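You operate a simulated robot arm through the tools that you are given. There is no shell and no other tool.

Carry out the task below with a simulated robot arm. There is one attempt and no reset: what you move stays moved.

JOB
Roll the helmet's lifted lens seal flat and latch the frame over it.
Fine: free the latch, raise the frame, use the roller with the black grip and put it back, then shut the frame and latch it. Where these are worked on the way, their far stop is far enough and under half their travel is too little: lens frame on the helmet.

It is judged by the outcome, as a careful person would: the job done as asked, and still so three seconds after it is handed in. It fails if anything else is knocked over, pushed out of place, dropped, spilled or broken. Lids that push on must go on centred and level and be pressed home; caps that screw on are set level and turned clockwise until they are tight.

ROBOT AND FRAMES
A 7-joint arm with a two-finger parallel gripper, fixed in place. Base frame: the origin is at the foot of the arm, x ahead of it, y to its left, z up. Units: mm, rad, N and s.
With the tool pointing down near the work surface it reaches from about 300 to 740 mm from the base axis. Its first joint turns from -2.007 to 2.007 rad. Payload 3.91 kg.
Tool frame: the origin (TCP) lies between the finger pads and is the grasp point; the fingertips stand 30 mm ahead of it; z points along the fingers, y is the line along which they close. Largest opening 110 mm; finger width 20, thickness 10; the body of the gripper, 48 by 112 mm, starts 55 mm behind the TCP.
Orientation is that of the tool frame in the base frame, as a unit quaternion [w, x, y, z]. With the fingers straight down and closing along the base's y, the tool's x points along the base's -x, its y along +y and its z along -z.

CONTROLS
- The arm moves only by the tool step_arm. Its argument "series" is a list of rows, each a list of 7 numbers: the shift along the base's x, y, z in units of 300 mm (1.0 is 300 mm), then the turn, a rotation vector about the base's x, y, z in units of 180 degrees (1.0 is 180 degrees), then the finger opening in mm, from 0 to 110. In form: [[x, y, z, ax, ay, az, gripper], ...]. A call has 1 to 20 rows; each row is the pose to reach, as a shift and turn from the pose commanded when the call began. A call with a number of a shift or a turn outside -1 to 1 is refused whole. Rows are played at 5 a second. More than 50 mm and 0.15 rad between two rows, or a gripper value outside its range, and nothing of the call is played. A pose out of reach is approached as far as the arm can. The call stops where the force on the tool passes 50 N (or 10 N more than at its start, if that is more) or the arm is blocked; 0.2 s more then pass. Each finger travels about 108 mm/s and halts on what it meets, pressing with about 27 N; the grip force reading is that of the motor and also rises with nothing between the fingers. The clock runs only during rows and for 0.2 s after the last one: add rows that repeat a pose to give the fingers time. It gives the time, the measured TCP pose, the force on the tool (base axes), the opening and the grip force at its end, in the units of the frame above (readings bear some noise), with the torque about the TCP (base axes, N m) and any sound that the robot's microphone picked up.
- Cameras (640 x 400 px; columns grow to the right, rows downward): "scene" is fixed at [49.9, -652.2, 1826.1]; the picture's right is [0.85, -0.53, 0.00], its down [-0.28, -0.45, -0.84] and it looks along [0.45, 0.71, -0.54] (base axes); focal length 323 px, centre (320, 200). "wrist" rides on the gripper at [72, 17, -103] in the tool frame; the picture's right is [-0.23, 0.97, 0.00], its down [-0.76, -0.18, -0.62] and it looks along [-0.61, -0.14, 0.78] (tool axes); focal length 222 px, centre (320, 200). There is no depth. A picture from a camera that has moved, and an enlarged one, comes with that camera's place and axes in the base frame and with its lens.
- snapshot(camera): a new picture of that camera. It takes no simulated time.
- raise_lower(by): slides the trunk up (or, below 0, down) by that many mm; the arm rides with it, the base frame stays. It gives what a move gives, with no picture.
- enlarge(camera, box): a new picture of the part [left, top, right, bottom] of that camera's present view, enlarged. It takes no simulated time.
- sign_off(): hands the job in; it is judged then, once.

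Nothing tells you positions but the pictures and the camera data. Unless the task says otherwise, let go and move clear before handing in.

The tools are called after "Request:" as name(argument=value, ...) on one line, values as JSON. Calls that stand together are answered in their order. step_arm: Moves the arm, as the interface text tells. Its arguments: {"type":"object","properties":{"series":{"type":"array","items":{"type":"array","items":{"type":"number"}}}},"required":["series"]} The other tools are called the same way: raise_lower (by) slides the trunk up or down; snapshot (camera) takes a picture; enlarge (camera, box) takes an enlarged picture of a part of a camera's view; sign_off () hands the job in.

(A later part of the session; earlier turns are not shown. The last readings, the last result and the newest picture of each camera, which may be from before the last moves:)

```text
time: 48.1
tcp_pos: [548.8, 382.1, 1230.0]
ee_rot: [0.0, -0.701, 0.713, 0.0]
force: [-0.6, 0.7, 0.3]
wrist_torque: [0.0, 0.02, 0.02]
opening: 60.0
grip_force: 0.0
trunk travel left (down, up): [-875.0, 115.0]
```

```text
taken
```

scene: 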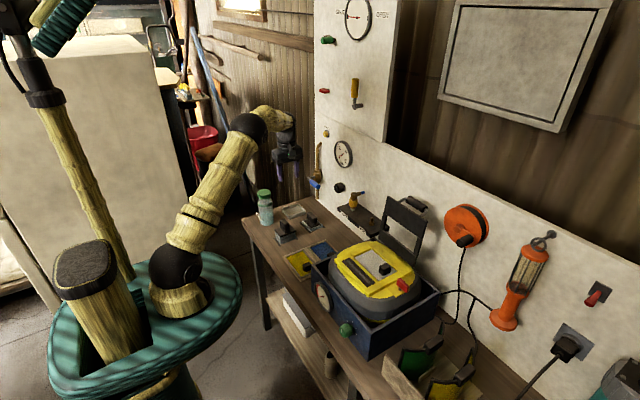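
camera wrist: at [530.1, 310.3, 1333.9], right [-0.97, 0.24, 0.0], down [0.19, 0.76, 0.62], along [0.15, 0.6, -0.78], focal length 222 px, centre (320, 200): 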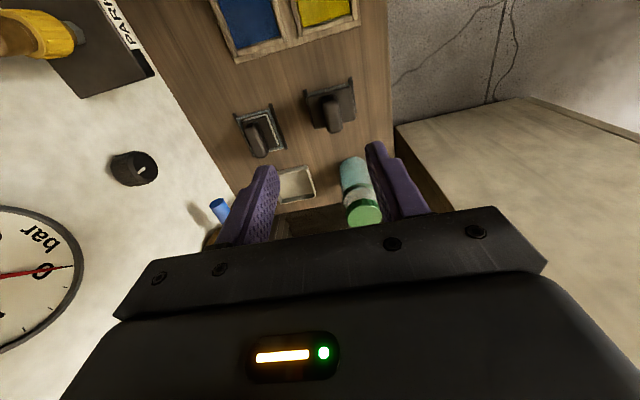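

Request:
enlarge(camera="wrist", box=[230, 70, 390, 180])

Request:
enlarge(camera="wrist", box=[295, 65, 365, 145])

```text
3.64 times, centred on (310, 125) of wrist
camera zoom: at [530.1, 310.3, 1333.9], right [-0.97, 0.24, 0.0], down [0.19, 0.76, 0.62], along [0.15, 0.6, -0.78], focal length 808 px, centre (356, 473)
```

zoom: 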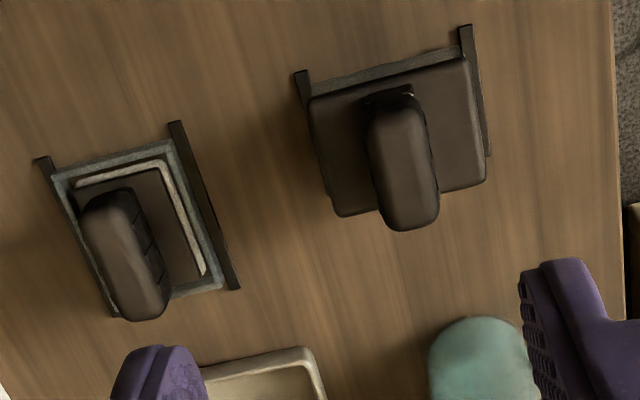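

```text
5.00 times, centred on (330, 105) of wrist
camera zoom: at [530.1, 310.3, 1333.9], right [-0.97, 0.24, 0.0], down [0.19, 0.76, 0.62], along [0.15, 0.6, -0.78], focal length 1111 px, centre (270, 675)
```

zoom: 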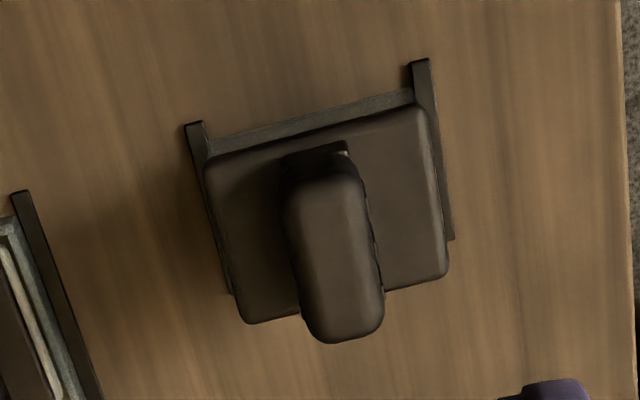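

The tall item's grip top is near (539, 438, 954), with its long side along y. I'll move right above it and check before going down.

Request:
step_arm(series=[[-0.015, 0.1, -0.05, 0, 0, 0.012, 60], [-0.03, 0.187, -0.2, 0, 0, 0.012, 60], [-0.03, 0.187, -0.35, 0, 0, 0.012, 60], [-0.03, 0.187, -0.5, 0, 0, 0.012, 60], [-0.03, 0.187, -0.6, 0, 0, 0.012, 60], [-0.03, 0.187, -0.6, 0, 0, 0.012, 60]])

Request:
snapshot(camera="wrist")

Request:
enlarge(camera="scene", box=[250, 180, 340, 255])

```text
refused: row 2 steps farther than a row can; nothing moved
```

```text
taken
camera wrist: at [530.1, 310.3, 1333.9], right [-0.97, 0.24, 0.0], down [0.19, 0.76, 0.62], along [0.15, 0.6, -0.78], focal length 222 px, centre (320, 200)
```

wrist: 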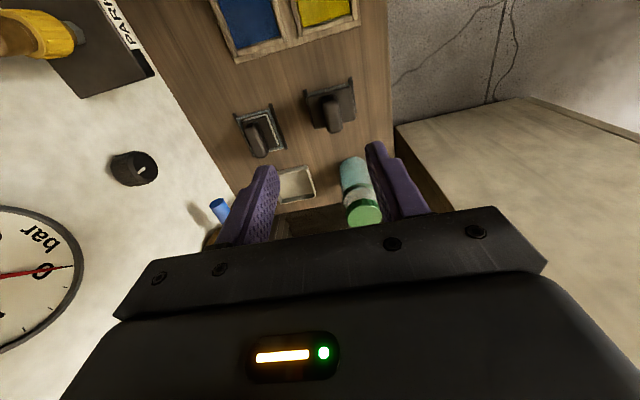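

```text
5.33 times, centred on (295, 218) of scene
camera zoom: at [49.9, -652.2, 1826.1], right [0.85, -0.53, 0.0], down [-0.28, -0.45, -0.84], along [0.45, 0.71, -0.54], focal length 1723 px, centre (453, 107)
```

zoom: 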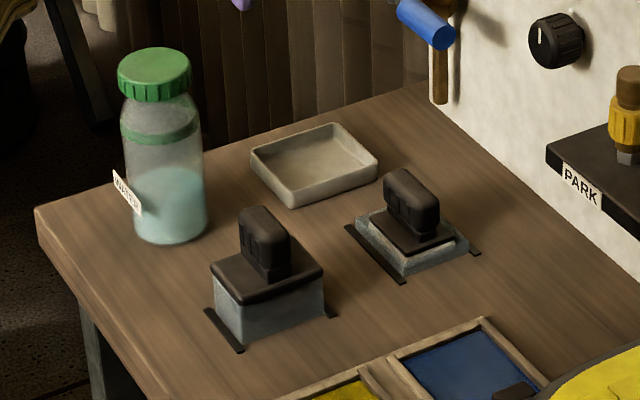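

Request:
step_arm(series=[[-0.015, 0.1, -0.05, 0, 0, 0.012, 60], [-0.03, 0.187, -0.15, 0, 0, 0.012, 60], [-0.03, 0.187, -0.3, 0, 0, 0.012, 60], [-0.03, 0.187, -0.45, 0, 0, 0.012, 60], [-0.03, 0.187, -0.6, 0, 0, 0.012, 60], [-0.03, 0.187, -0.6, 0, 0, 0.012, 60]])

Request:
snapshot(camera="wrist")

Request:
enlarge(camera="scene", box=[250, 180, 340, 255])

```text
time: 49.5
tcp_pos: [539.4, 438.7, 1048.5]
ee_rot: [0.0, 0.716, -0.699, 0.0]
force: [0.2, -0.2, -0.6]
wrist_torque: [-0.01, 0.0, 0.0]
opening: 60.0
grip_force: 0.1
trunk travel left (down, up): [-875.0, 115.0]
```

```text
taken
camera wrist: at [523.6, 367.4, 1152.0], right [-0.98, 0.21, 0.0], down [0.16, 0.77, 0.62], along [0.13, 0.61, -0.78], focal length 222 px, centre (320, 200)
```

wrist: 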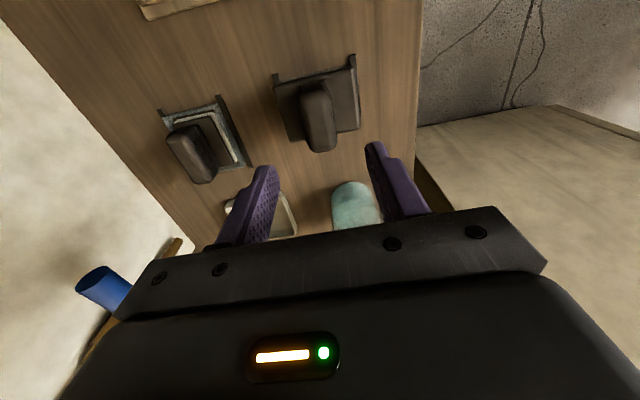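

```text
5.33 times, centred on (295, 218) of scene
camera zoom: at [49.9, -652.2, 1826.1], right [0.85, -0.53, 0.0], down [-0.28, -0.45, -0.84], along [0.45, 0.71, -0.54], focal length 1723 px, centre (453, 107)
```

zoom: 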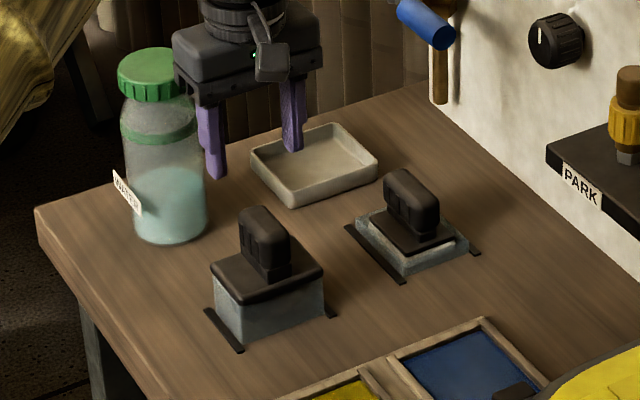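

Request:
enlarge(camera="wrist", box=[250, 40, 400, 180])

```text
2.86 times, centred on (325, 110) of wrist
camera zoom: at [523.6, 367.4, 1152.0], right [-0.98, 0.21, 0.0], down [0.16, 0.77, 0.62], along [0.13, 0.61, -0.78], focal length 635 px, centre (306, 457)
```

zoom: 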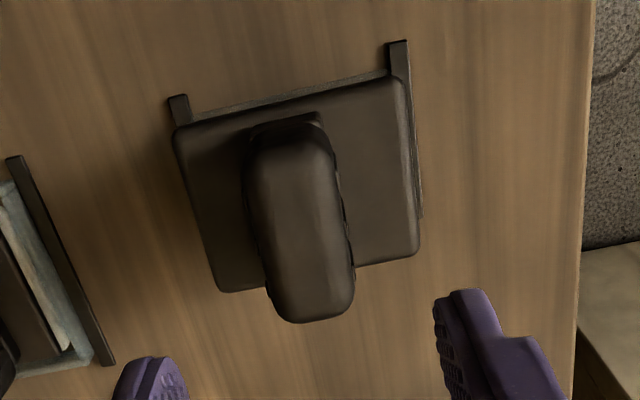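

The grip centre is at about (539, 434). I'll shift 4 mm, descend around the grip and stop above the plate.

Request:
step_arm(series=[[-0.001, -0.014, -0.12, 0, 0, 0, 60], [-0.001, -0.014, -0.24, 0, 0, 0, 60], [-0.001, -0.014, -0.31, 0, 0, 0, 60], [-0.001, -0.014, -0.335, 0, 0, 0, 60], [-0.001, -0.014, -0.335, 0, 0, 0, 60]])

Request:
enlarge(camera="scene", box=[265, 190, 325, 245])

Request:
enlarge(camera="wrist", box=[220, 40, 440, 230])

```text
time: 50.7
tcp_pos: [539.7, 434.9, 949.9]
ee_rot: [0.0, 0.715, -0.699, 0.0]
force: [-0.7, -0.2, -0.3]
wrist_torque: [0.0, 0.02, -0.01]
opening: 60.0
grip_force: 0.0
trunk travel left (down, up): [-875.0, 115.0]
```

```text
7.27 times, centred on (295, 218) of scene
camera zoom: at [49.9, -652.2, 1826.1], right [0.85, -0.53, 0.0], down [-0.28, -0.45, -0.84], along [0.45, 0.71, -0.54], focal length 2350 px, centre (502, 73)
```

zoom: 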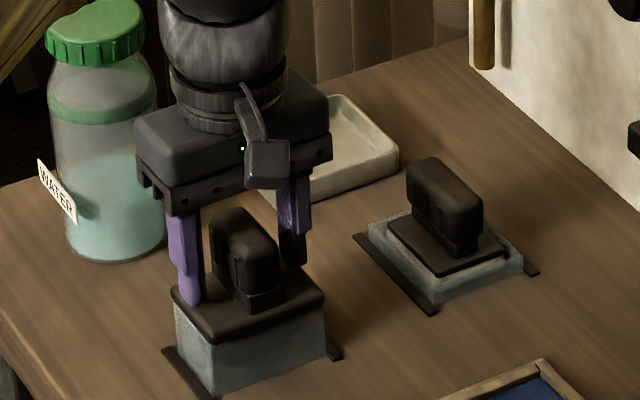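

```text
2.11 times, centred on (330, 135) of wrist
camera zoom: at [522.8, 363.0, 1053.3], right [-0.98, 0.21, 0.0], down [0.16, 0.77, 0.62], along [0.13, 0.61, -0.78], focal length 468 px, centre (299, 337)
```

zoom: 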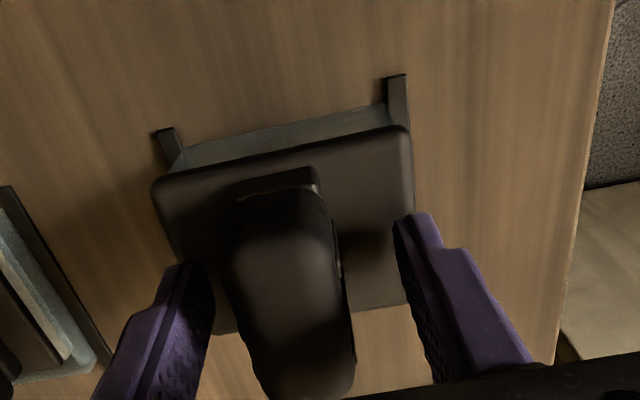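

Fingers are on either side of the black grip, just above the plate. Closing on it.

Request:
step_arm(series=[[0, 0, 0, 0, 0, 0, 35], [0, 0, 0, 0, 0, 0, 0], [0, 0, 0, 0, 0, 0, 0], [0, 0, 0, 0, 0, 0, 0]])

Request:
step_arm(series=[[0, 0, 0.01, 0, 0, 0, 0], [0, 0, 0.03, 0, 0, 0, 0], [0, 0, 0.06, 0, 0, 0, 0], [0, 0, 0.06, 0, 0, 0, 0]])

Request:
enlarge(camera="scene", box=[265, 190, 325, 245])

```text
time: 51.7
tcp_pos: [539.3, 435.5, 950.0]
ee_rot: [-0.001, 0.714, -0.7, -0.001]
force: [0.9, 1.5, -0.4]
wrist_torque: [-0.01, 0.04, -0.03]
opening: 27.8
grip_force: 26.5
trunk travel left (down, up): [-875.0, 115.0]
```

```text
time: 52.7
tcp_pos: [539.7, 435.8, 969.0]
ee_rot: [0.0, 0.714, -0.7, 0.001]
force: [0.3, -0.1, -3.5]
wrist_torque: [0.0, -0.02, -0.01]
opening: 27.7
grip_force: 26.7
trunk travel left (down, up): [-875.0, 115.0]
```

```text
7.27 times, centred on (295, 218) of scene
camera zoom: at [49.9, -652.2, 1826.1], right [0.85, -0.53, 0.0], down [-0.28, -0.45, -0.84], along [0.45, 0.71, -0.54], focal length 2350 px, centre (502, 73)
```

zoom: 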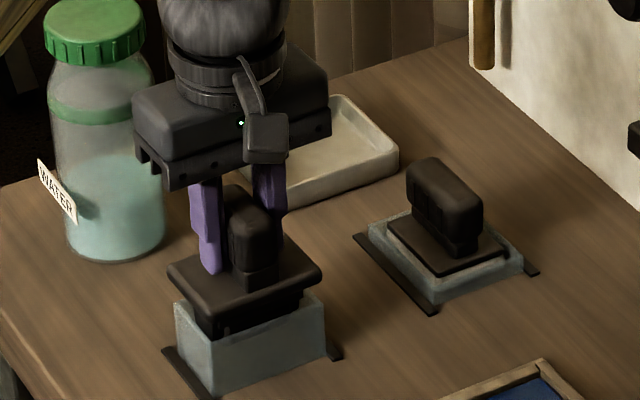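

The roller comes out of its deep holder (about 3.5 N). I note the grasp pose (539.5, 435.5, 950) for putting it back, and lift straight up.

Request:
step_arm(series=[[0, 0, 0.08, 0, 0, 0, 0], [0, 0, 0.18, 0, 0, 0, 0], [0, 0, 0.3, 0, 0, 0, 0], [0, 0, 0.44, 0, 0, 0, 0], [0, 0, 0.58, 0, 0, 0, 0], [0, 0, 0.58, 0, 0, 0, 0]])

Request:
enlarge(camera="scene", box=[250, 150, 340, 245])

Request:
snapshot(camera="wrist")

```text
time: 54.1
tcp_pos: [538.1, 433.7, 1145.0]
ee_rot: [0.001, 0.715, -0.699, 0.0]
force: [0.0, 0.0, -3.2]
wrist_torque: [0.0, 0.0, -0.03]
opening: 27.9
grip_force: 27.5
trunk travel left (down, up): [-875.0, 115.0]
```

```text
4.21 times, centred on (295, 198) of scene
camera zoom: at [49.9, -652.2, 1826.1], right [0.85, -0.53, 0.0], down [-0.28, -0.45, -0.84], along [0.45, 0.71, -0.54], focal length 1360 px, centre (425, 210)
```

zoom: 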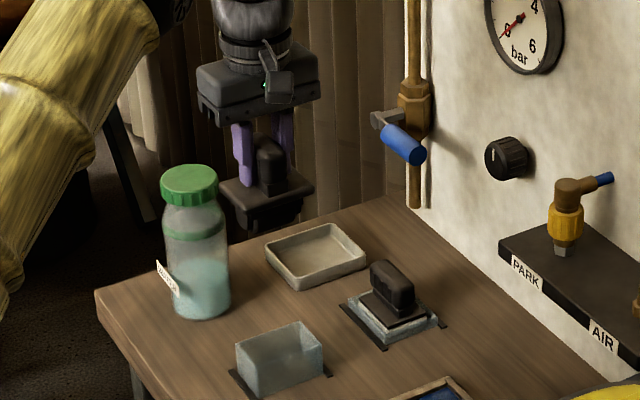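

```text
taken
camera wrist: at [523.6, 362.1, 1248.1], right [-0.98, 0.21, 0.0], down [0.16, 0.77, 0.62], along [0.13, 0.61, -0.78], focal length 222 px, centre (320, 200)
```

wrist: 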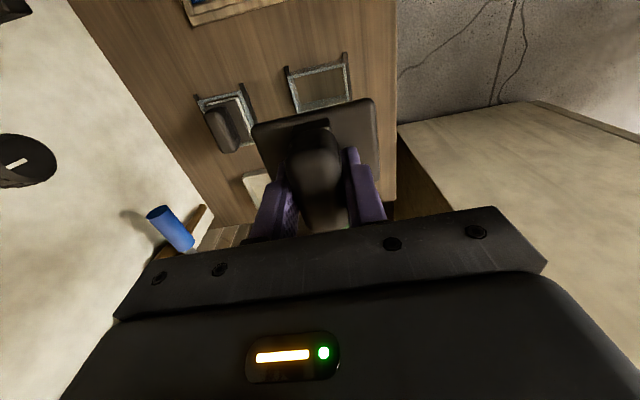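

Request:
enlarge(camera="scene", box=[275, 165, 325, 210])

Request:
enlarge(camera="scene", box=[275, 215, 325, 250])

```text
8.89 times, centred on (300, 188) of scene
camera zoom: at [49.9, -652.2, 1826.1], right [0.85, -0.53, 0.0], down [-0.28, -0.45, -0.84], along [0.45, 0.71, -0.54], focal length 2872 px, centre (498, 311)
```

zoom: 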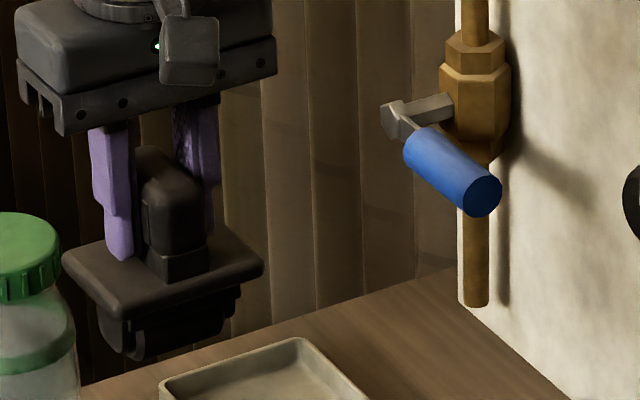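

```text
11.43 times, centred on (300, 232) of scene
camera zoom: at [49.9, -652.2, 1826.1], right [0.85, -0.53, 0.0], down [-0.28, -0.45, -0.84], along [0.45, 0.71, -0.54], focal length 3692 px, centre (549, -171)
```

zoom: 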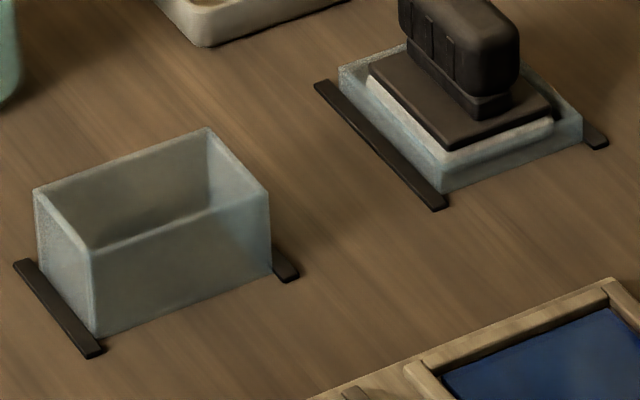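

The roller's axis lies along x, so it rolls along y, which matches the seal's direction. Its bottom is about 80 mm below the TCP. I'll carry it high over to the helmet.

Request:
step_arm(series=[[0, 0, 0.15, 0, 0, 0, 0], [0, -0.05, 0.28, 0, 0, 0, 0], [0.005, -0.2, 0.28, 0, 0, 0, 0], [0.01, -0.35, 0.28, 0, 0, 0, 0], [0.015, -0.5, 0.28, 0, 0, 0, 0], [0.025, -0.65, 0.28, 0, 0, 0, 0], [0.035, -0.8, 0.28, 0, 0, 0, 0], [0.045, -0.95, 0.28, 0, 0, 0, 0], [0.05, -1.0, 0.28, 0, 0, 0, 0], [0.05, -1.0, 0.28, 0, 0, 0, 0]])

Request:
step_arm(series=[[0, -0.15, 0, 0, 0, 0, 0], [0, -0.3, 0, 0, 0, 0, 0], [0, -0.45, 0, 0, 0, 0, 0], [0, -0.5, 0, 0, 0, 0, 0], [0, -0.5, 0, 0, 0, 0, 0]])

Request:
snapshot(camera="wrist")

Request:
enlarge(camera="scene", box=[320, 200, 440, 300])

```text
time: 56.3
tcp_pos: [553.4, 133.1, 1228.7]
ee_rot: [0.001, 0.715, -0.699, 0.0]
force: [1.5, -0.3, -2.1]
wrist_torque: [0.01, 0.0, -0.03]
opening: 27.7
grip_force: 27.3
trunk travel left (down, up): [-875.0, 115.0]
```

```text
time: 57.5
tcp_pos: [552.2, -14.8, 1227.6]
ee_rot: [0.0, 0.714, -0.7, 0.0]
force: [0.2, 0.9, -2.3]
wrist_torque: [0.01, 0.02, -0.01]
opening: 27.8
grip_force: 27.6
trunk travel left (down, up): [-875.0, 115.0]
```

```text
taken
camera wrist: at [536.1, -87.4, 1329.9], right [-0.98, 0.21, 0.0], down [0.16, 0.77, 0.62], along [0.13, 0.61, -0.78], focal length 222 px, centre (320, 200)
```

wrist: 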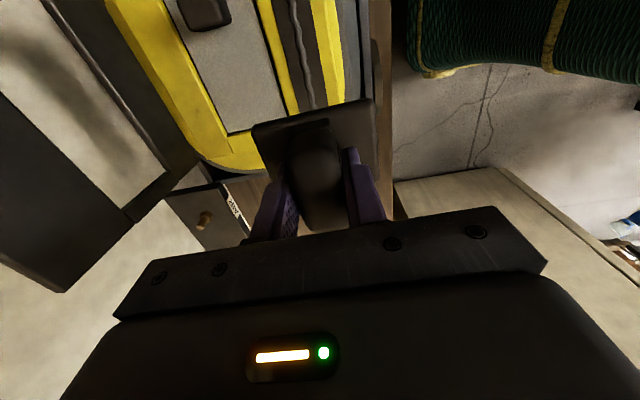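

```text
4.00 times, centred on (380, 250) of scene
camera zoom: at [49.9, -652.2, 1826.1], right [0.85, -0.53, 0.0], down [-0.28, -0.45, -0.84], along [0.45, 0.71, -0.54], focal length 1292 px, centre (80, 0)
```

zoom: 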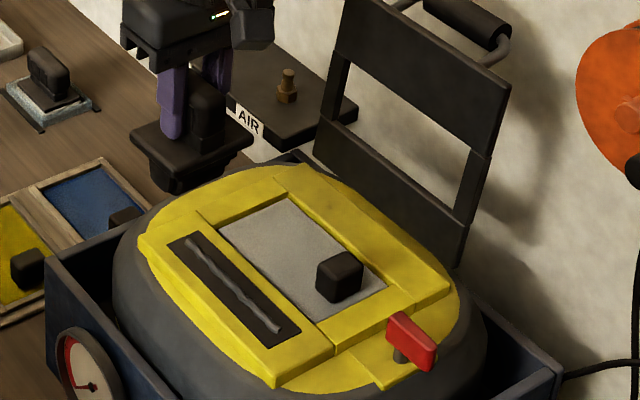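

Request:
enlarge(camera="wrist", box=[230, 0, 390, 120])

Request:
enlarge(camera="scene", box=[350, 230, 400, 285])

```text
3.33 times, centred on (310, 60) of wrist
camera zoom: at [536.1, -87.4, 1329.9], right [-0.98, 0.21, 0.0], down [0.16, 0.77, 0.62], along [0.13, 0.61, -0.78], focal length 740 px, centre (353, 667)
```

zoom: 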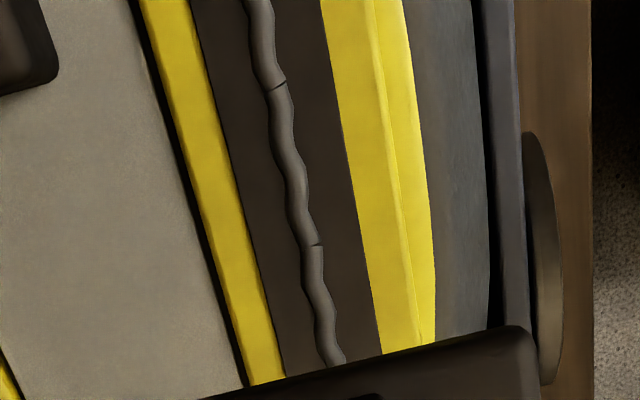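

```text
7.27 times, centred on (375, 258) of scene
camera zoom: at [49.9, -652.2, 1826.1], right [0.85, -0.53, 0.0], down [-0.28, -0.45, -0.84], along [0.45, 0.71, -0.54], focal length 2350 px, centre (-80, -218)
```

zoom: 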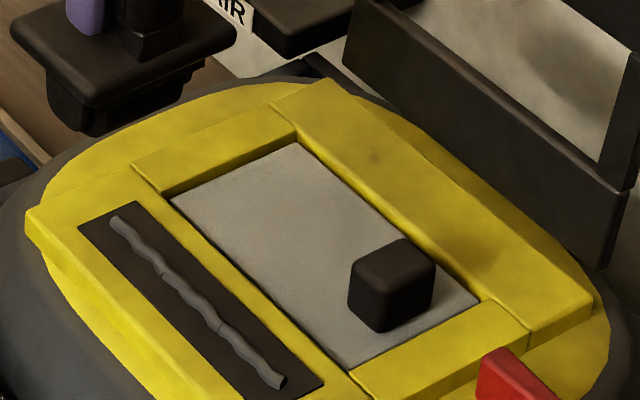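

The seal is at x≈557 with joints near y=-50 and -90, so three 40 mm segments between about y=-11 and -130. I'll lower the roller over the first segment to just above it.

Request:
step_arm(series=[[0.012, -0.02, -0.1, 0, 0, 0, 0], [0.012, -0.02, -0.18, 0, 0, 0, 0], [0.012, -0.02, -0.22, 0, 0, 0, 0], [0.012, -0.02, -0.22, 0, 0, 0, 0]])

Request:
enlarge(camera="scene", box=[330, 220, 400, 290])

Request:
enlarge(camera="wrist", box=[220, 0, 420, 160])

```text
time: 58.5
tcp_pos: [555.4, -20.0, 1158.7]
ee_rot: [0.001, 0.715, -0.699, 0.001]
force: [0.5, 0.0, -2.8]
wrist_torque: [-0.03, 0.0, 0.02]
opening: 27.7
grip_force: 26.9
trunk travel left (down, up): [-875.0, 115.0]
```

```text
5.71 times, centred on (365, 255) of scene
camera zoom: at [49.9, -652.2, 1826.1], right [0.85, -0.53, 0.0], down [-0.28, -0.45, -0.84], along [0.45, 0.71, -0.54], focal length 1846 px, centre (63, -114)
```

zoom: 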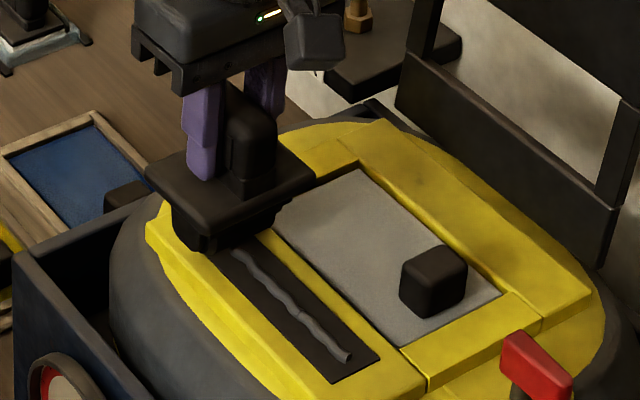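

```text
2.50 times, centred on (320, 80) of wrist
camera zoom: at [541.2, -92.7, 1263.4], right [-0.98, 0.21, 0.0], down [0.16, 0.77, 0.62], along [0.13, 0.61, -0.78], focal length 555 px, centre (320, 500)
```

zoom: 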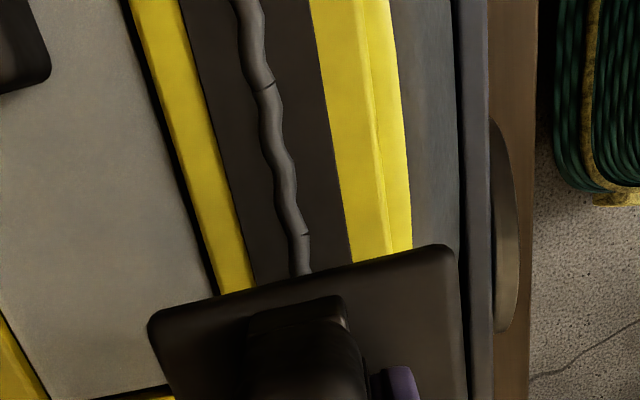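

Request:
step_arm(series=[[0.003, 0, -0.013, 0, 0, 0, 0], [0.003, 0, -0.023, 0, 0, 0, 0], [0.003, 0, -0.023, 0, 0, 0, 0]])

Request:
step_arm(series=[[0, 0, -0.01, 0, 0, 0, 0], [0, 0, -0.01, 0, 0, 0, 0]])

Request:
step_arm(series=[[0, 0, -0.01, 0, 0, 0, 0], [0, 0, -0.01, 0, 0, 0, 0]])

```text
time: 59.3
tcp_pos: [557.7, -20.5, 1152.6]
ee_rot: [-0.001, 0.715, -0.699, -0.001]
force: [0.3, 0.2, -1.9]
wrist_torque: [0.03, 0.01, 0.0]
opening: 27.5
grip_force: 27.5
trunk travel left (down, up): [-875.0, 115.0]
```

```text
time: 59.9
tcp_pos: [557.8, -21.3, 1151.2]
ee_rot: [-0.002, 0.714, -0.7, 0.001]
force: [0.4, -0.1, 12.1]
wrist_torque: [-0.03, 0.24, 0.02]
opening: 27.8
grip_force: 26.6
trunk travel left (down, up): [-875.0, 115.0]
```

```text
time: 60.5
tcp_pos: [557.1, -19.2, 1150.5]
ee_rot: [-0.003, 0.715, -0.7, 0.003]
force: [5.3, 0.7, 36.1]
wrist_torque: [-0.03, 0.2, 0.03]
opening: 27.7
grip_force: 27.2
trunk travel left (down, up): [-875.0, 115.0]
```

Contact at TCP z≈1151 with 36 N now, so that's firm. I'll look at the contact before rolling.

Request:
enlarge(camera="scene", box=[340, 235, 400, 290])

Request:
enlarge(camera="wrist", box=[220, 0, 420, 160])

```text
7.27 times, centred on (370, 262) of scene
camera zoom: at [49.9, -652.2, 1826.1], right [0.85, -0.53, 0.0], down [-0.28, -0.45, -0.84], along [0.45, 0.71, -0.54], focal length 2350 px, centre (-44, -254)
```

zoom: 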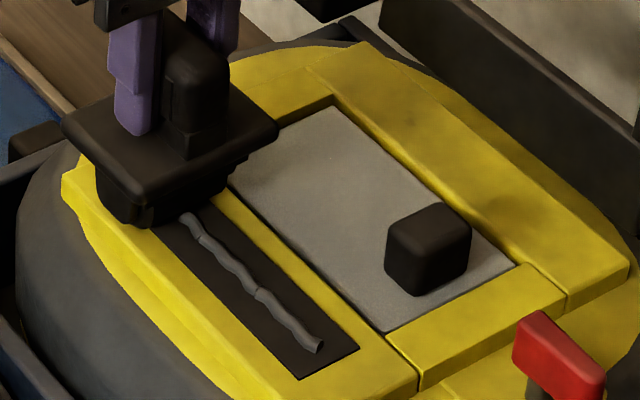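

```text
2.50 times, centred on (320, 80) of wrist
camera zoom: at [540.8, -92.9, 1254.4], right [-0.98, 0.21, -0.01], down [0.16, 0.77, 0.62], along [0.13, 0.61, -0.78], focal length 555 px, centre (320, 500)
```

zoom: 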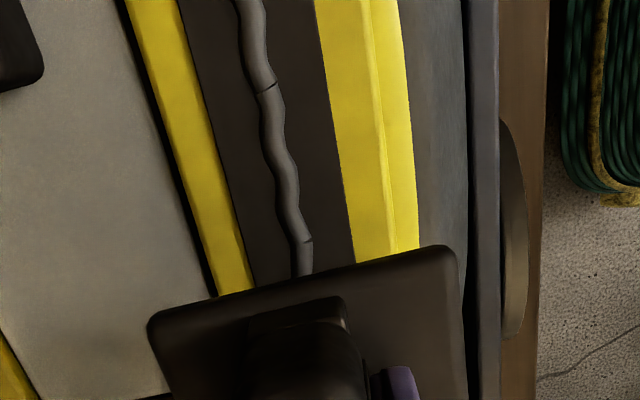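

I'll ease the force to roughly 25 N and start rolling along -y, reading forces in stages.

Request:
step_arm(series=[[0, 0, 0.004, 0, 0, 0, 0], [0, -0.025, 0.004, 0, 0, 0, 0], [0, -0.05, 0.004, 0, 0, 0, 0], [0, -0.075, 0.004, 0, 0, 0, 0], [0, -0.1, 0.004, 0, 0, 0, 0], [0, -0.125, 0.004, 0, 0, 0, 0], [0, -0.125, 0.004, 0, 0, 0, 0]])

Request:
enlarge(camera="scene", box=[340, 235, 400, 290])

```text
time: 62.1
tcp_pos: [557.9, -57.7, 1150.5]
ee_rot: [0.001, 0.715, -0.699, 0.001]
force: [8.8, -0.4, 26.5]
wrist_torque: [-0.03, -0.3, 0.01]
opening: 27.7
grip_force: 26.2
trunk travel left (down, up): [-875.0, 115.0]
```

```text
7.27 times, centred on (370, 262) of scene
camera zoom: at [49.9, -652.2, 1826.1], right [0.85, -0.53, 0.0], down [-0.28, -0.45, -0.84], along [0.45, 0.71, -0.54], focal length 2350 px, centre (-44, -254)
```

zoom: 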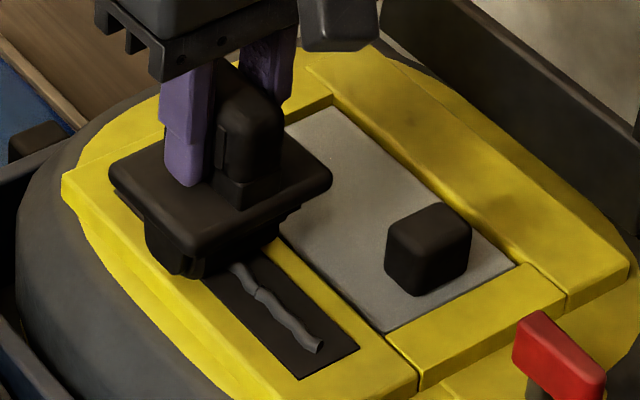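

Request:
step_arm(series=[[0, -0.025, 0, 0, 0, 0, 0], [0, -0.05, 0, 0, 0, 0, 0], [0, -0.075, 0, 0, 0, 0, 0], [0, -0.1, 0, 0, 0, 0, 0], [0, -0.125, 0, 0, 0, 0, 0], [0, -0.15, 0, 0, 0, 0, 0], [0, -0.175, 0, 0, 0, 0, 0], [0, -0.2, 0, 0, 0, 0, 0], [0, -0.225, 0, 0, 0, 0, 0], [0, -0.24, 0, 0, 0, 0, 0], [0, -0.24, 0, 0, 0, 0, 0]])

Request:
enlarge(camera="scene", box=[340, 235, 400, 290])

Request:
snapshot(camera="wrist")

```text
time: 64.5
tcp_pos: [557.3, -130.9, 1150.4]
ee_rot: [0.001, 0.714, -0.7, 0.001]
force: [10.7, 0.4, 28.5]
wrist_torque: [0.0, -0.36, -0.01]
opening: 27.7
grip_force: 26.8
trunk travel left (down, up): [-875.0, 115.0]
```

```text
7.27 times, centred on (370, 262) of scene
camera zoom: at [49.9, -652.2, 1826.1], right [0.85, -0.53, 0.0], down [-0.28, -0.45, -0.84], along [0.45, 0.71, -0.54], focal length 2350 px, centre (-44, -254)
```

zoom: 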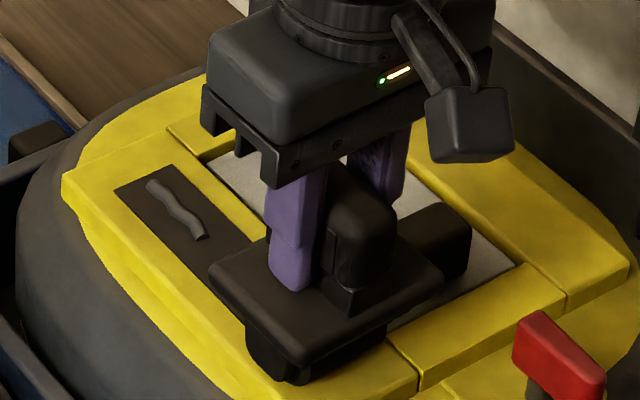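

```text
taken
camera wrist: at [541.6, -202.5, 1253.8], right [-0.98, 0.21, 0.0], down [0.16, 0.77, 0.62], along [0.13, 0.61, -0.78], focal length 222 px, centre (320, 200)
```

wrist: 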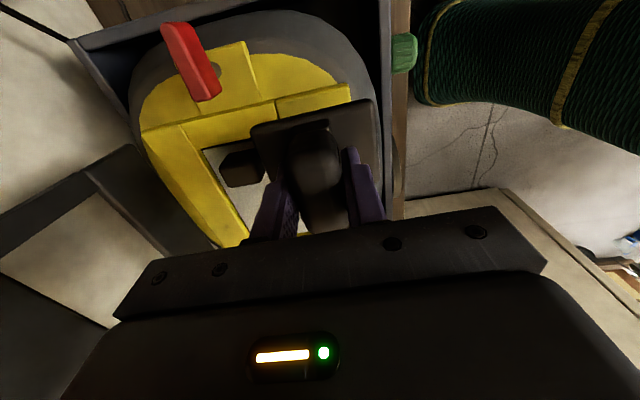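

The second and third segments are already flat; only the first (where I set the roller down midway) is still wavy. I'll roll back over the whole length past the +y end.

Request:
step_arm(series=[[0, -0.02, 0, 0, 0, 0, 0], [0, 0.01, 0, 0, 0, 0, 0], [0, 0.04, 0, 0, 0, 0, 0], [0, 0.07, 0, 0, 0, 0, 0], [0, 0.1, 0, 0, 0, 0, 0], [0, 0.13, 0, 0, 0, 0, 0], [0, 0.16, 0, 0, 0, 0, 0], [0, 0.19, 0, 0, 0, 0, 0], [0, 0.22, 0, 0, 0, 0, 0], [0, 0.245, 0, 0, 0, 0, 0], [0, 0.27, 0, 0, 0, 0, 0], [0, 0.295, 0, 0, 0, 0, 0], [0, 0.32, 0, 0, 0, 0, 0], [0, 0.345, 0, 0, 0, 0, 0], [0, 0.37, 0, 0, 0, 0, 0], [0, 0.395, 0, 0, 0, 0, 0], [0, 0.42, 0, 0, 0, 0, 0], [0, 0.44, 0, 0, 0, 0, 0], [0, 0.455, 0, 0, 0, 0, 0], [0, 0.455, 0, 0, 0, 0, 0]])

Request:
enlarge(camera="scene", box=[340, 235, 400, 290])

Request:
enlarge(camera="wrist", box=[220, 0, 420, 160])

```text
time: 68.7
tcp_pos: [554.3, 5.7, 1150.6]
ee_rot: [0.001, 0.715, -0.699, 0.0]
force: [-8.0, -0.1, 15.5]
wrist_torque: [-0.01, 0.49, 0.02]
opening: 27.8
grip_force: 27.0
trunk travel left (down, up): [-875.0, 115.0]
```

```text
7.27 times, centred on (370, 262) of scene
camera zoom: at [49.9, -652.2, 1826.1], right [0.85, -0.53, 0.0], down [-0.28, -0.45, -0.84], along [0.45, 0.71, -0.54], focal length 2350 px, centre (-44, -254)
```

zoom: 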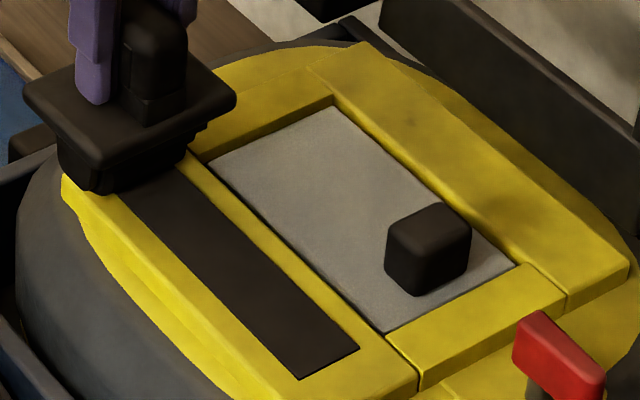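

```text
2.50 times, centred on (320, 80) of wrist
camera zoom: at [539.1, -65.9, 1253.6], right [-0.98, 0.21, 0.0], down [0.16, 0.77, 0.62], along [0.13, 0.61, -0.78], focal length 555 px, centre (320, 500)
```

zoom: 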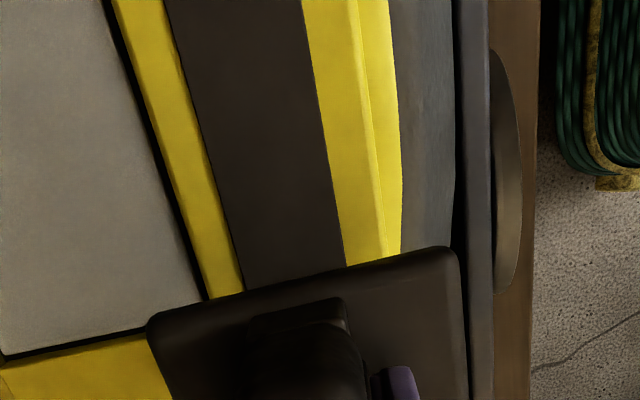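

The seal now looks flat across the whole visible strip. I'll lift the roller and check the +y end too.

Request:
step_arm(series=[[0, 0, 0.05, 0, 0, 0, 0], [0, 0.03, 0.15, 0, 0, 0, 0], [0, 0.08, 0.28, 0, 0, 0, 0], [0, 0.1, 0.28, 0, 0, 0, 0]])

Request:
enlarge(camera="scene", box=[340, 235, 400, 290])

```text
time: 69.7
tcp_pos: [558.8, 36.3, 1234.5]
ee_rot: [0.0, 0.714, -0.7, 0.0]
force: [0.0, 0.2, -3.2]
wrist_torque: [0.01, -0.02, -0.01]
opening: 27.8
grip_force: 27.1
trunk travel left (down, up): [-875.0, 115.0]
```

```text
7.27 times, centred on (370, 262) of scene
camera zoom: at [49.9, -652.2, 1826.1], right [0.85, -0.53, 0.0], down [-0.28, -0.45, -0.84], along [0.45, 0.71, -0.54], focal length 2350 px, centre (-44, -254)
```

zoom: 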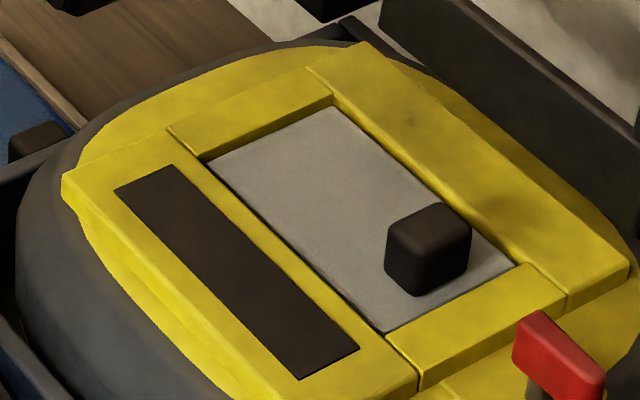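

The whole seal is flat. Now I'll carry the roller back to its holder, retracing my path: shift (-19.5, +399, -282) from here to the grasp pose.

Request:
step_arm(series=[[0, 0.1, 0.03, 0, 0, 0, 0], [-0.01, 0.25, 0.03, 0, 0, 0, 0], [-0.02, 0.4, 0.03, 0, 0, 0, 0], [-0.03, 0.55, 0.03, 0, 0, 0, 0], [-0.04, 0.7, 0.03, 0, 0, 0, 0], [-0.05, 0.85, 0.03, 0, 0, 0, 0], [-0.065, 1.0, 0.03, 0, 0, 0, 0], [-0.065, 1.0, 0.03, 0, 0, 0, 0]])

Request:
step_arm(series=[[0, 0.15, -0.01, 0, 0, 0, 0], [0, 0.28, -0.08, 0, 0, 0, 0], [0, 0.33, -0.2, 0, 0, 0, 0], [0, 0.33, -0.34, 0, 0, 0, 0], [0, 0.33, -0.48, 0, 0, 0, 0], [0, 0.33, -0.62, 0, 0, 0, 0], [0, 0.33, -0.731, 0, 0, 0, 0], [0, 0.33, -0.731, 0, 0, 0, 0], [0, 0.33, -0.731, 0, 0, 0, 0]])

Request:
enlarge(camera="scene", box=[265, 180, 335, 250])

Request:
enlarge(camera="wrist", box=[220, 30, 440, 230])

```text
time: 71.5
tcp_pos: [536.8, 336.7, 1245.1]
ee_rot: [-0.001, 0.715, -0.7, 0.0]
force: [1.1, -1.2, -2.2]
wrist_torque: [0.02, 0.0, -0.05]
opening: 27.7
grip_force: 26.7
trunk travel left (down, up): [-875.0, 115.0]
```

```text
time: 73.5
tcp_pos: [537.4, 435.5, 1020.3]
ee_rot: [0.001, 0.715, -0.699, 0.0]
force: [-0.5, 0.4, -2.5]
wrist_torque: [0.01, 0.0, 0.02]
opening: 27.7
grip_force: 27.1
trunk travel left (down, up): [-875.0, 115.0]
```

```text
5.71 times, centred on (300, 215) of scene
camera zoom: at [49.9, -652.2, 1826.1], right [0.85, -0.53, 0.0], down [-0.28, -0.45, -0.84], along [0.45, 0.71, -0.54], focal length 1846 px, centre (434, 114)
```

zoom: 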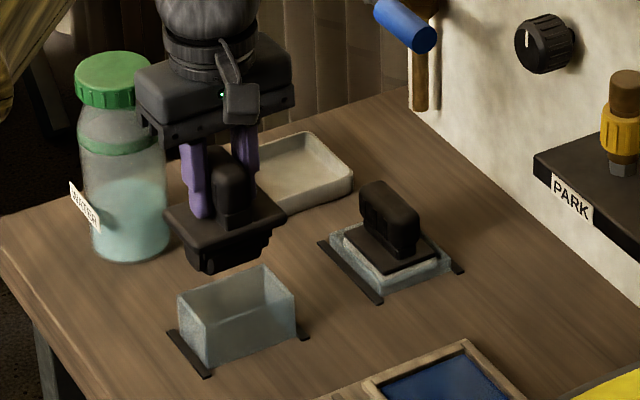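

```text
2.00 times, centred on (330, 130) of wrist
camera zoom: at [520.7, 363.9, 1124.4], right [-0.98, 0.21, 0.0], down [0.16, 0.77, 0.62], along [0.13, 0.61, -0.78], focal length 444 px, centre (300, 340)
```

zoom: 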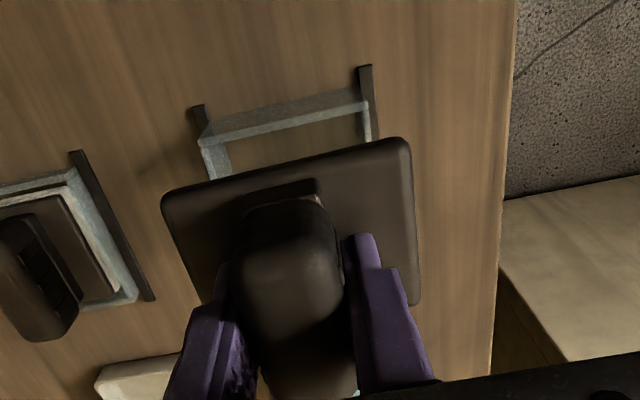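

Position matches the commanded grasp pose in x and y. I'll go down in stages while watching the forces.

Request:
step_arm(series=[[0, 0, -0.05, 0, 0, 0, 0], [0, 0, -0.1, 0, 0, 0, 0], [0, 0, -0.14, 0, 0, 0, 0], [0, 0, -0.14, 0, 0, 0, 0], [0, 0, -0.14, 0, 0, 0, 0]])

Request:
enlarge(camera="scene", box=[265, 190, 325, 245])

```text
time: 74.7
tcp_pos: [536.9, 435.9, 977.8]
ee_rot: [0.001, 0.715, -0.699, 0.001]
force: [0.3, -0.4, -2.5]
wrist_torque: [-0.02, 0.0, -0.01]
opening: 27.7
grip_force: 26.7
trunk travel left (down, up): [-875.0, 115.0]
```

```text
7.27 times, centred on (295, 218) of scene
camera zoom: at [49.9, -652.2, 1826.1], right [0.85, -0.53, 0.0], down [-0.28, -0.45, -0.84], along [0.45, 0.71, -0.54], focal length 2350 px, centre (502, 73)
```

zoom: 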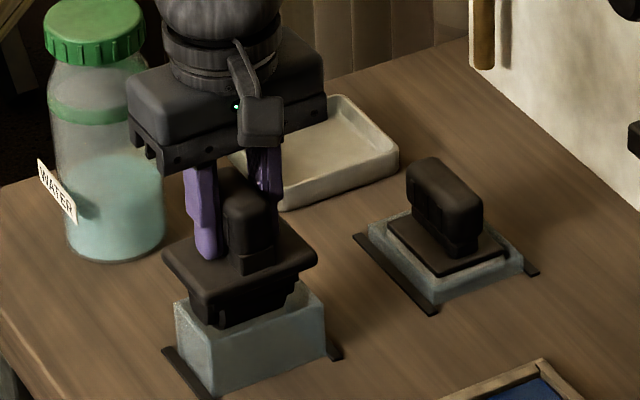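

The x is about 2.5–3 mm short compared with the grasp pose (both the reading and the image say so). I'll correct that and go down further.

Request:
step_arm(series=[[0.008, 0, 0, 0, 0, 0, 0], [0.008, 0, -0.02, 0, 0, 0, 0], [0.008, 0, -0.045, 0, 0, 0, 0], [0.008, 0, -0.045, 0, 0, 0, 0], [0.008, 0, -0.045, 0, 0, 0, 0]])

Request:
enlarge(camera="scene", box=[265, 190, 325, 245])

```text
time: 75.9
tcp_pos: [540.4, 434.7, 966.7]
ee_rot: [0.0, 0.715, -0.699, 0.0]
force: [-0.2, 0.0, -2.5]
wrist_torque: [0.0, -0.03, 0.03]
opening: 27.7
grip_force: 26.9
trunk travel left (down, up): [-875.0, 115.0]
```

```text
7.27 times, centred on (295, 218) of scene
camera zoom: at [49.9, -652.2, 1826.1], right [0.85, -0.53, 0.0], down [-0.28, -0.45, -0.84], along [0.45, 0.71, -0.54], focal length 2350 px, centre (502, 73)
```

zoom: 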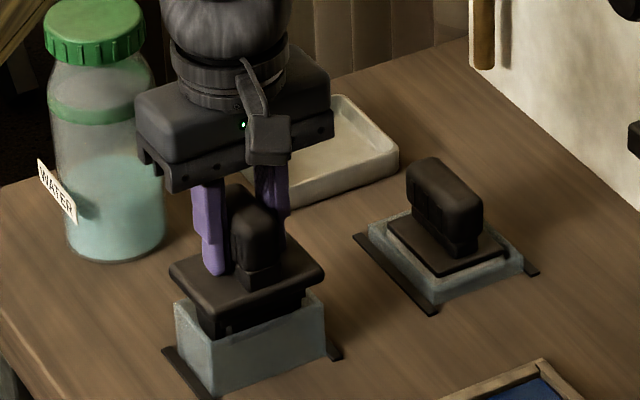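

Request:
step_arm(series=[[-0.003, 0.001, -0.01, 0, 0, 0, 0], [-0.003, 0.001, -0.03, 0, 0, 0, 0], [-0.003, 0.001, -0.043, 0, 0, 0, 0], [-0.003, 0.001, -0.043, 0, 0, 0, 0], [-0.003, 0.001, -0.043, 0, 0, 0, 0]])

Request:
step_arm(series=[[0, 0, -0.006, 0, 0, 0, 0], [0, 0, -0.01, 0, 0, 0, 0], [0, 0, -0.01, 0, 0, 0, 0]])

Request:
enlarge(camera="scene", box=[265, 190, 325, 245])

```text
time: 77.1
tcp_pos: [540.6, 435.0, 952.9]
ee_rot: [0.0, 0.714, -0.7, 0.0]
force: [0.2, 0.3, -1.9]
wrist_torque: [0.0, 0.03, 0.02]
opening: 28.1
grip_force: 27.6
trunk travel left (down, up): [-875.0, 115.0]
```

```text
time: 77.9
tcp_pos: [540.0, 435.4, 951.4]
ee_rot: [0.0, 0.715, -0.699, 0.001]
force: [0.5, -0.1, -1.9]
wrist_torque: [0.0, 0.01, -0.02]
opening: 27.8
grip_force: 27.0
trunk travel left (down, up): [-875.0, 115.0]
```

```text
7.27 times, centred on (295, 218) of scene
camera zoom: at [49.9, -652.2, 1826.1], right [0.85, -0.53, 0.0], down [-0.28, -0.45, -0.84], along [0.45, 0.71, -0.54], focal length 2350 px, centre (502, 73)
```

zoom: 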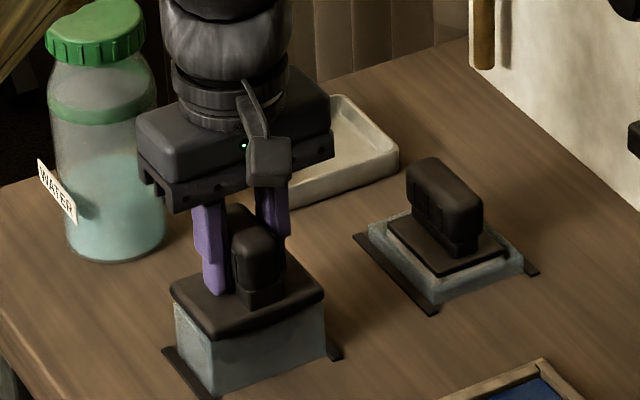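

Almost seated (950 was the grasp height). I'll lower the last millimetres until it bears on the holder.

Request:
step_arm(series=[[0, 0, -0.004, 0, 0, 0, 0], [0, 0, -0.007, 0, 0, 0, 0], [0, 0, -0.007, 0, 0, 0, 0]])

```text
time: 78.7
tcp_pos: [539.5, 434.4, 949.1]
ee_rot: [0.0, 0.715, -0.699, 0.001]
force: [0.0, 0.2, -2.6]
wrist_torque: [-0.01, -0.04, 0.03]
opening: 27.7
grip_force: 27.0
trunk travel left (down, up): [-875.0, 115.0]
```

Request:
step_arm(series=[[0, 0, -0.004, 0, 0, 0, 0], [0, 0, -0.007, 0, 0, 0, 0], [0, 0, -0.007, 0, 0, 0, 0]])

Request:
enlarge(camera="scene", box=[275, 205, 315, 245])

```text
time: 79.5
tcp_pos: [539.6, 435.1, 949.6]
ee_rot: [0.0, 0.714, -0.7, 0.001]
force: [0.7, -0.2, 4.1]
wrist_torque: [-0.18, 0.19, 0.06]
opening: 27.8
grip_force: 27.2
trunk travel left (down, up): [-875.0, 115.0]
```

```text
10.00 times, centred on (295, 225) of scene
camera zoom: at [49.9, -652.2, 1826.1], right [0.85, -0.53, 0.0], down [-0.28, -0.45, -0.84], along [0.45, 0.71, -0.54], focal length 3231 px, centre (570, -50)
```

zoom: 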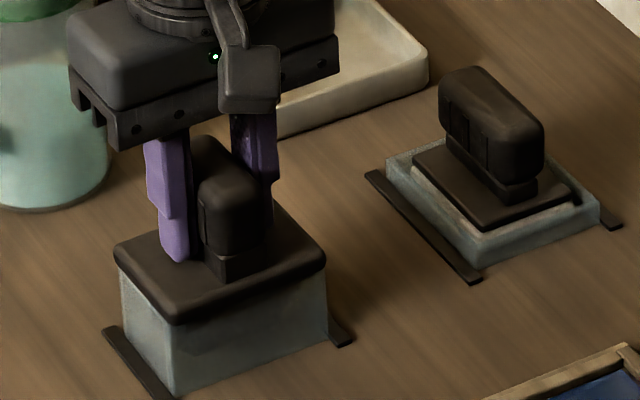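

The roller is seated in its holder (the weight is off the tool and the plate rests flush). Opening and withdrawing straight up.

Request:
step_arm(series=[[0, 0, 0.003, 0, 0, 0, 36], [0, 0, 0.003, 0, 0, 0, 60], [0, 0, 0.003, 0, 0, 0, 60], [0, 0, 0.1, 0, 0, 0, 60], [0, 0, 0.24, 0, 0, 0, 60], [0, 0, 0.38, 0, 0, 0, 60], [0, 0, 0.52, 0, 0, 0, 60], [0, 0, 0.66, 0, 0, 0, 60], [0, 0, 0.8, 0, 0, 0, 60], [0, 0, 0.9, 0, 0, 0, 60]])

Request:
enlarge(camera="scene", box=[265, 190, 325, 245])

Request:
enlarge(camera="scene", box=[275, 210, 310, 245])

```text
time: 81.7
tcp_pos: [537.5, 438.3, 1218.7]
ee_rot: [0.001, 0.715, -0.699, 0.0]
force: [0.4, -0.1, -0.4]
wrist_torque: [0.01, 0.02, 0.0]
opening: 60.0
grip_force: 0.0
trunk travel left (down, up): [-875.0, 115.0]
```

```text
7.27 times, centred on (295, 218) of scene
camera zoom: at [49.9, -652.2, 1826.1], right [0.85, -0.53, 0.0], down [-0.28, -0.45, -0.84], along [0.45, 0.71, -0.54], focal length 2350 px, centre (502, 73)
```

zoom: 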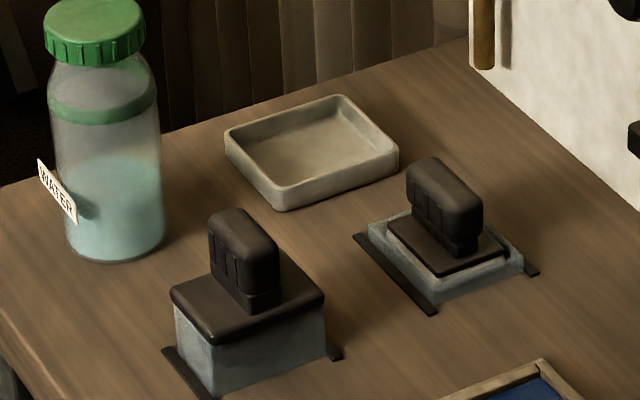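

```text
11.43 times, centred on (292, 228) of scene
camera zoom: at [49.9, -652.2, 1826.1], right [0.85, -0.53, 0.0], down [-0.28, -0.45, -0.84], along [0.45, 0.71, -0.54], focal length 3692 px, centre (634, -114)
```

zoom: 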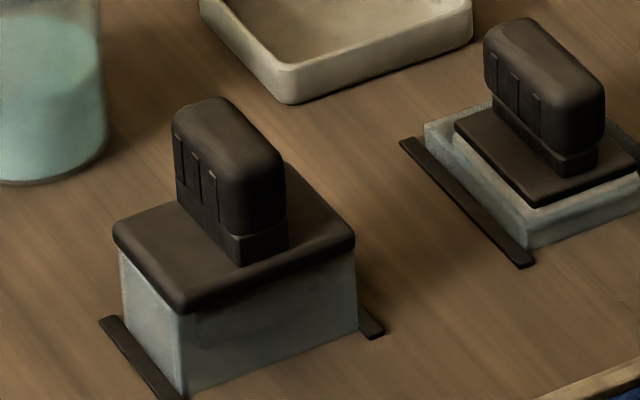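

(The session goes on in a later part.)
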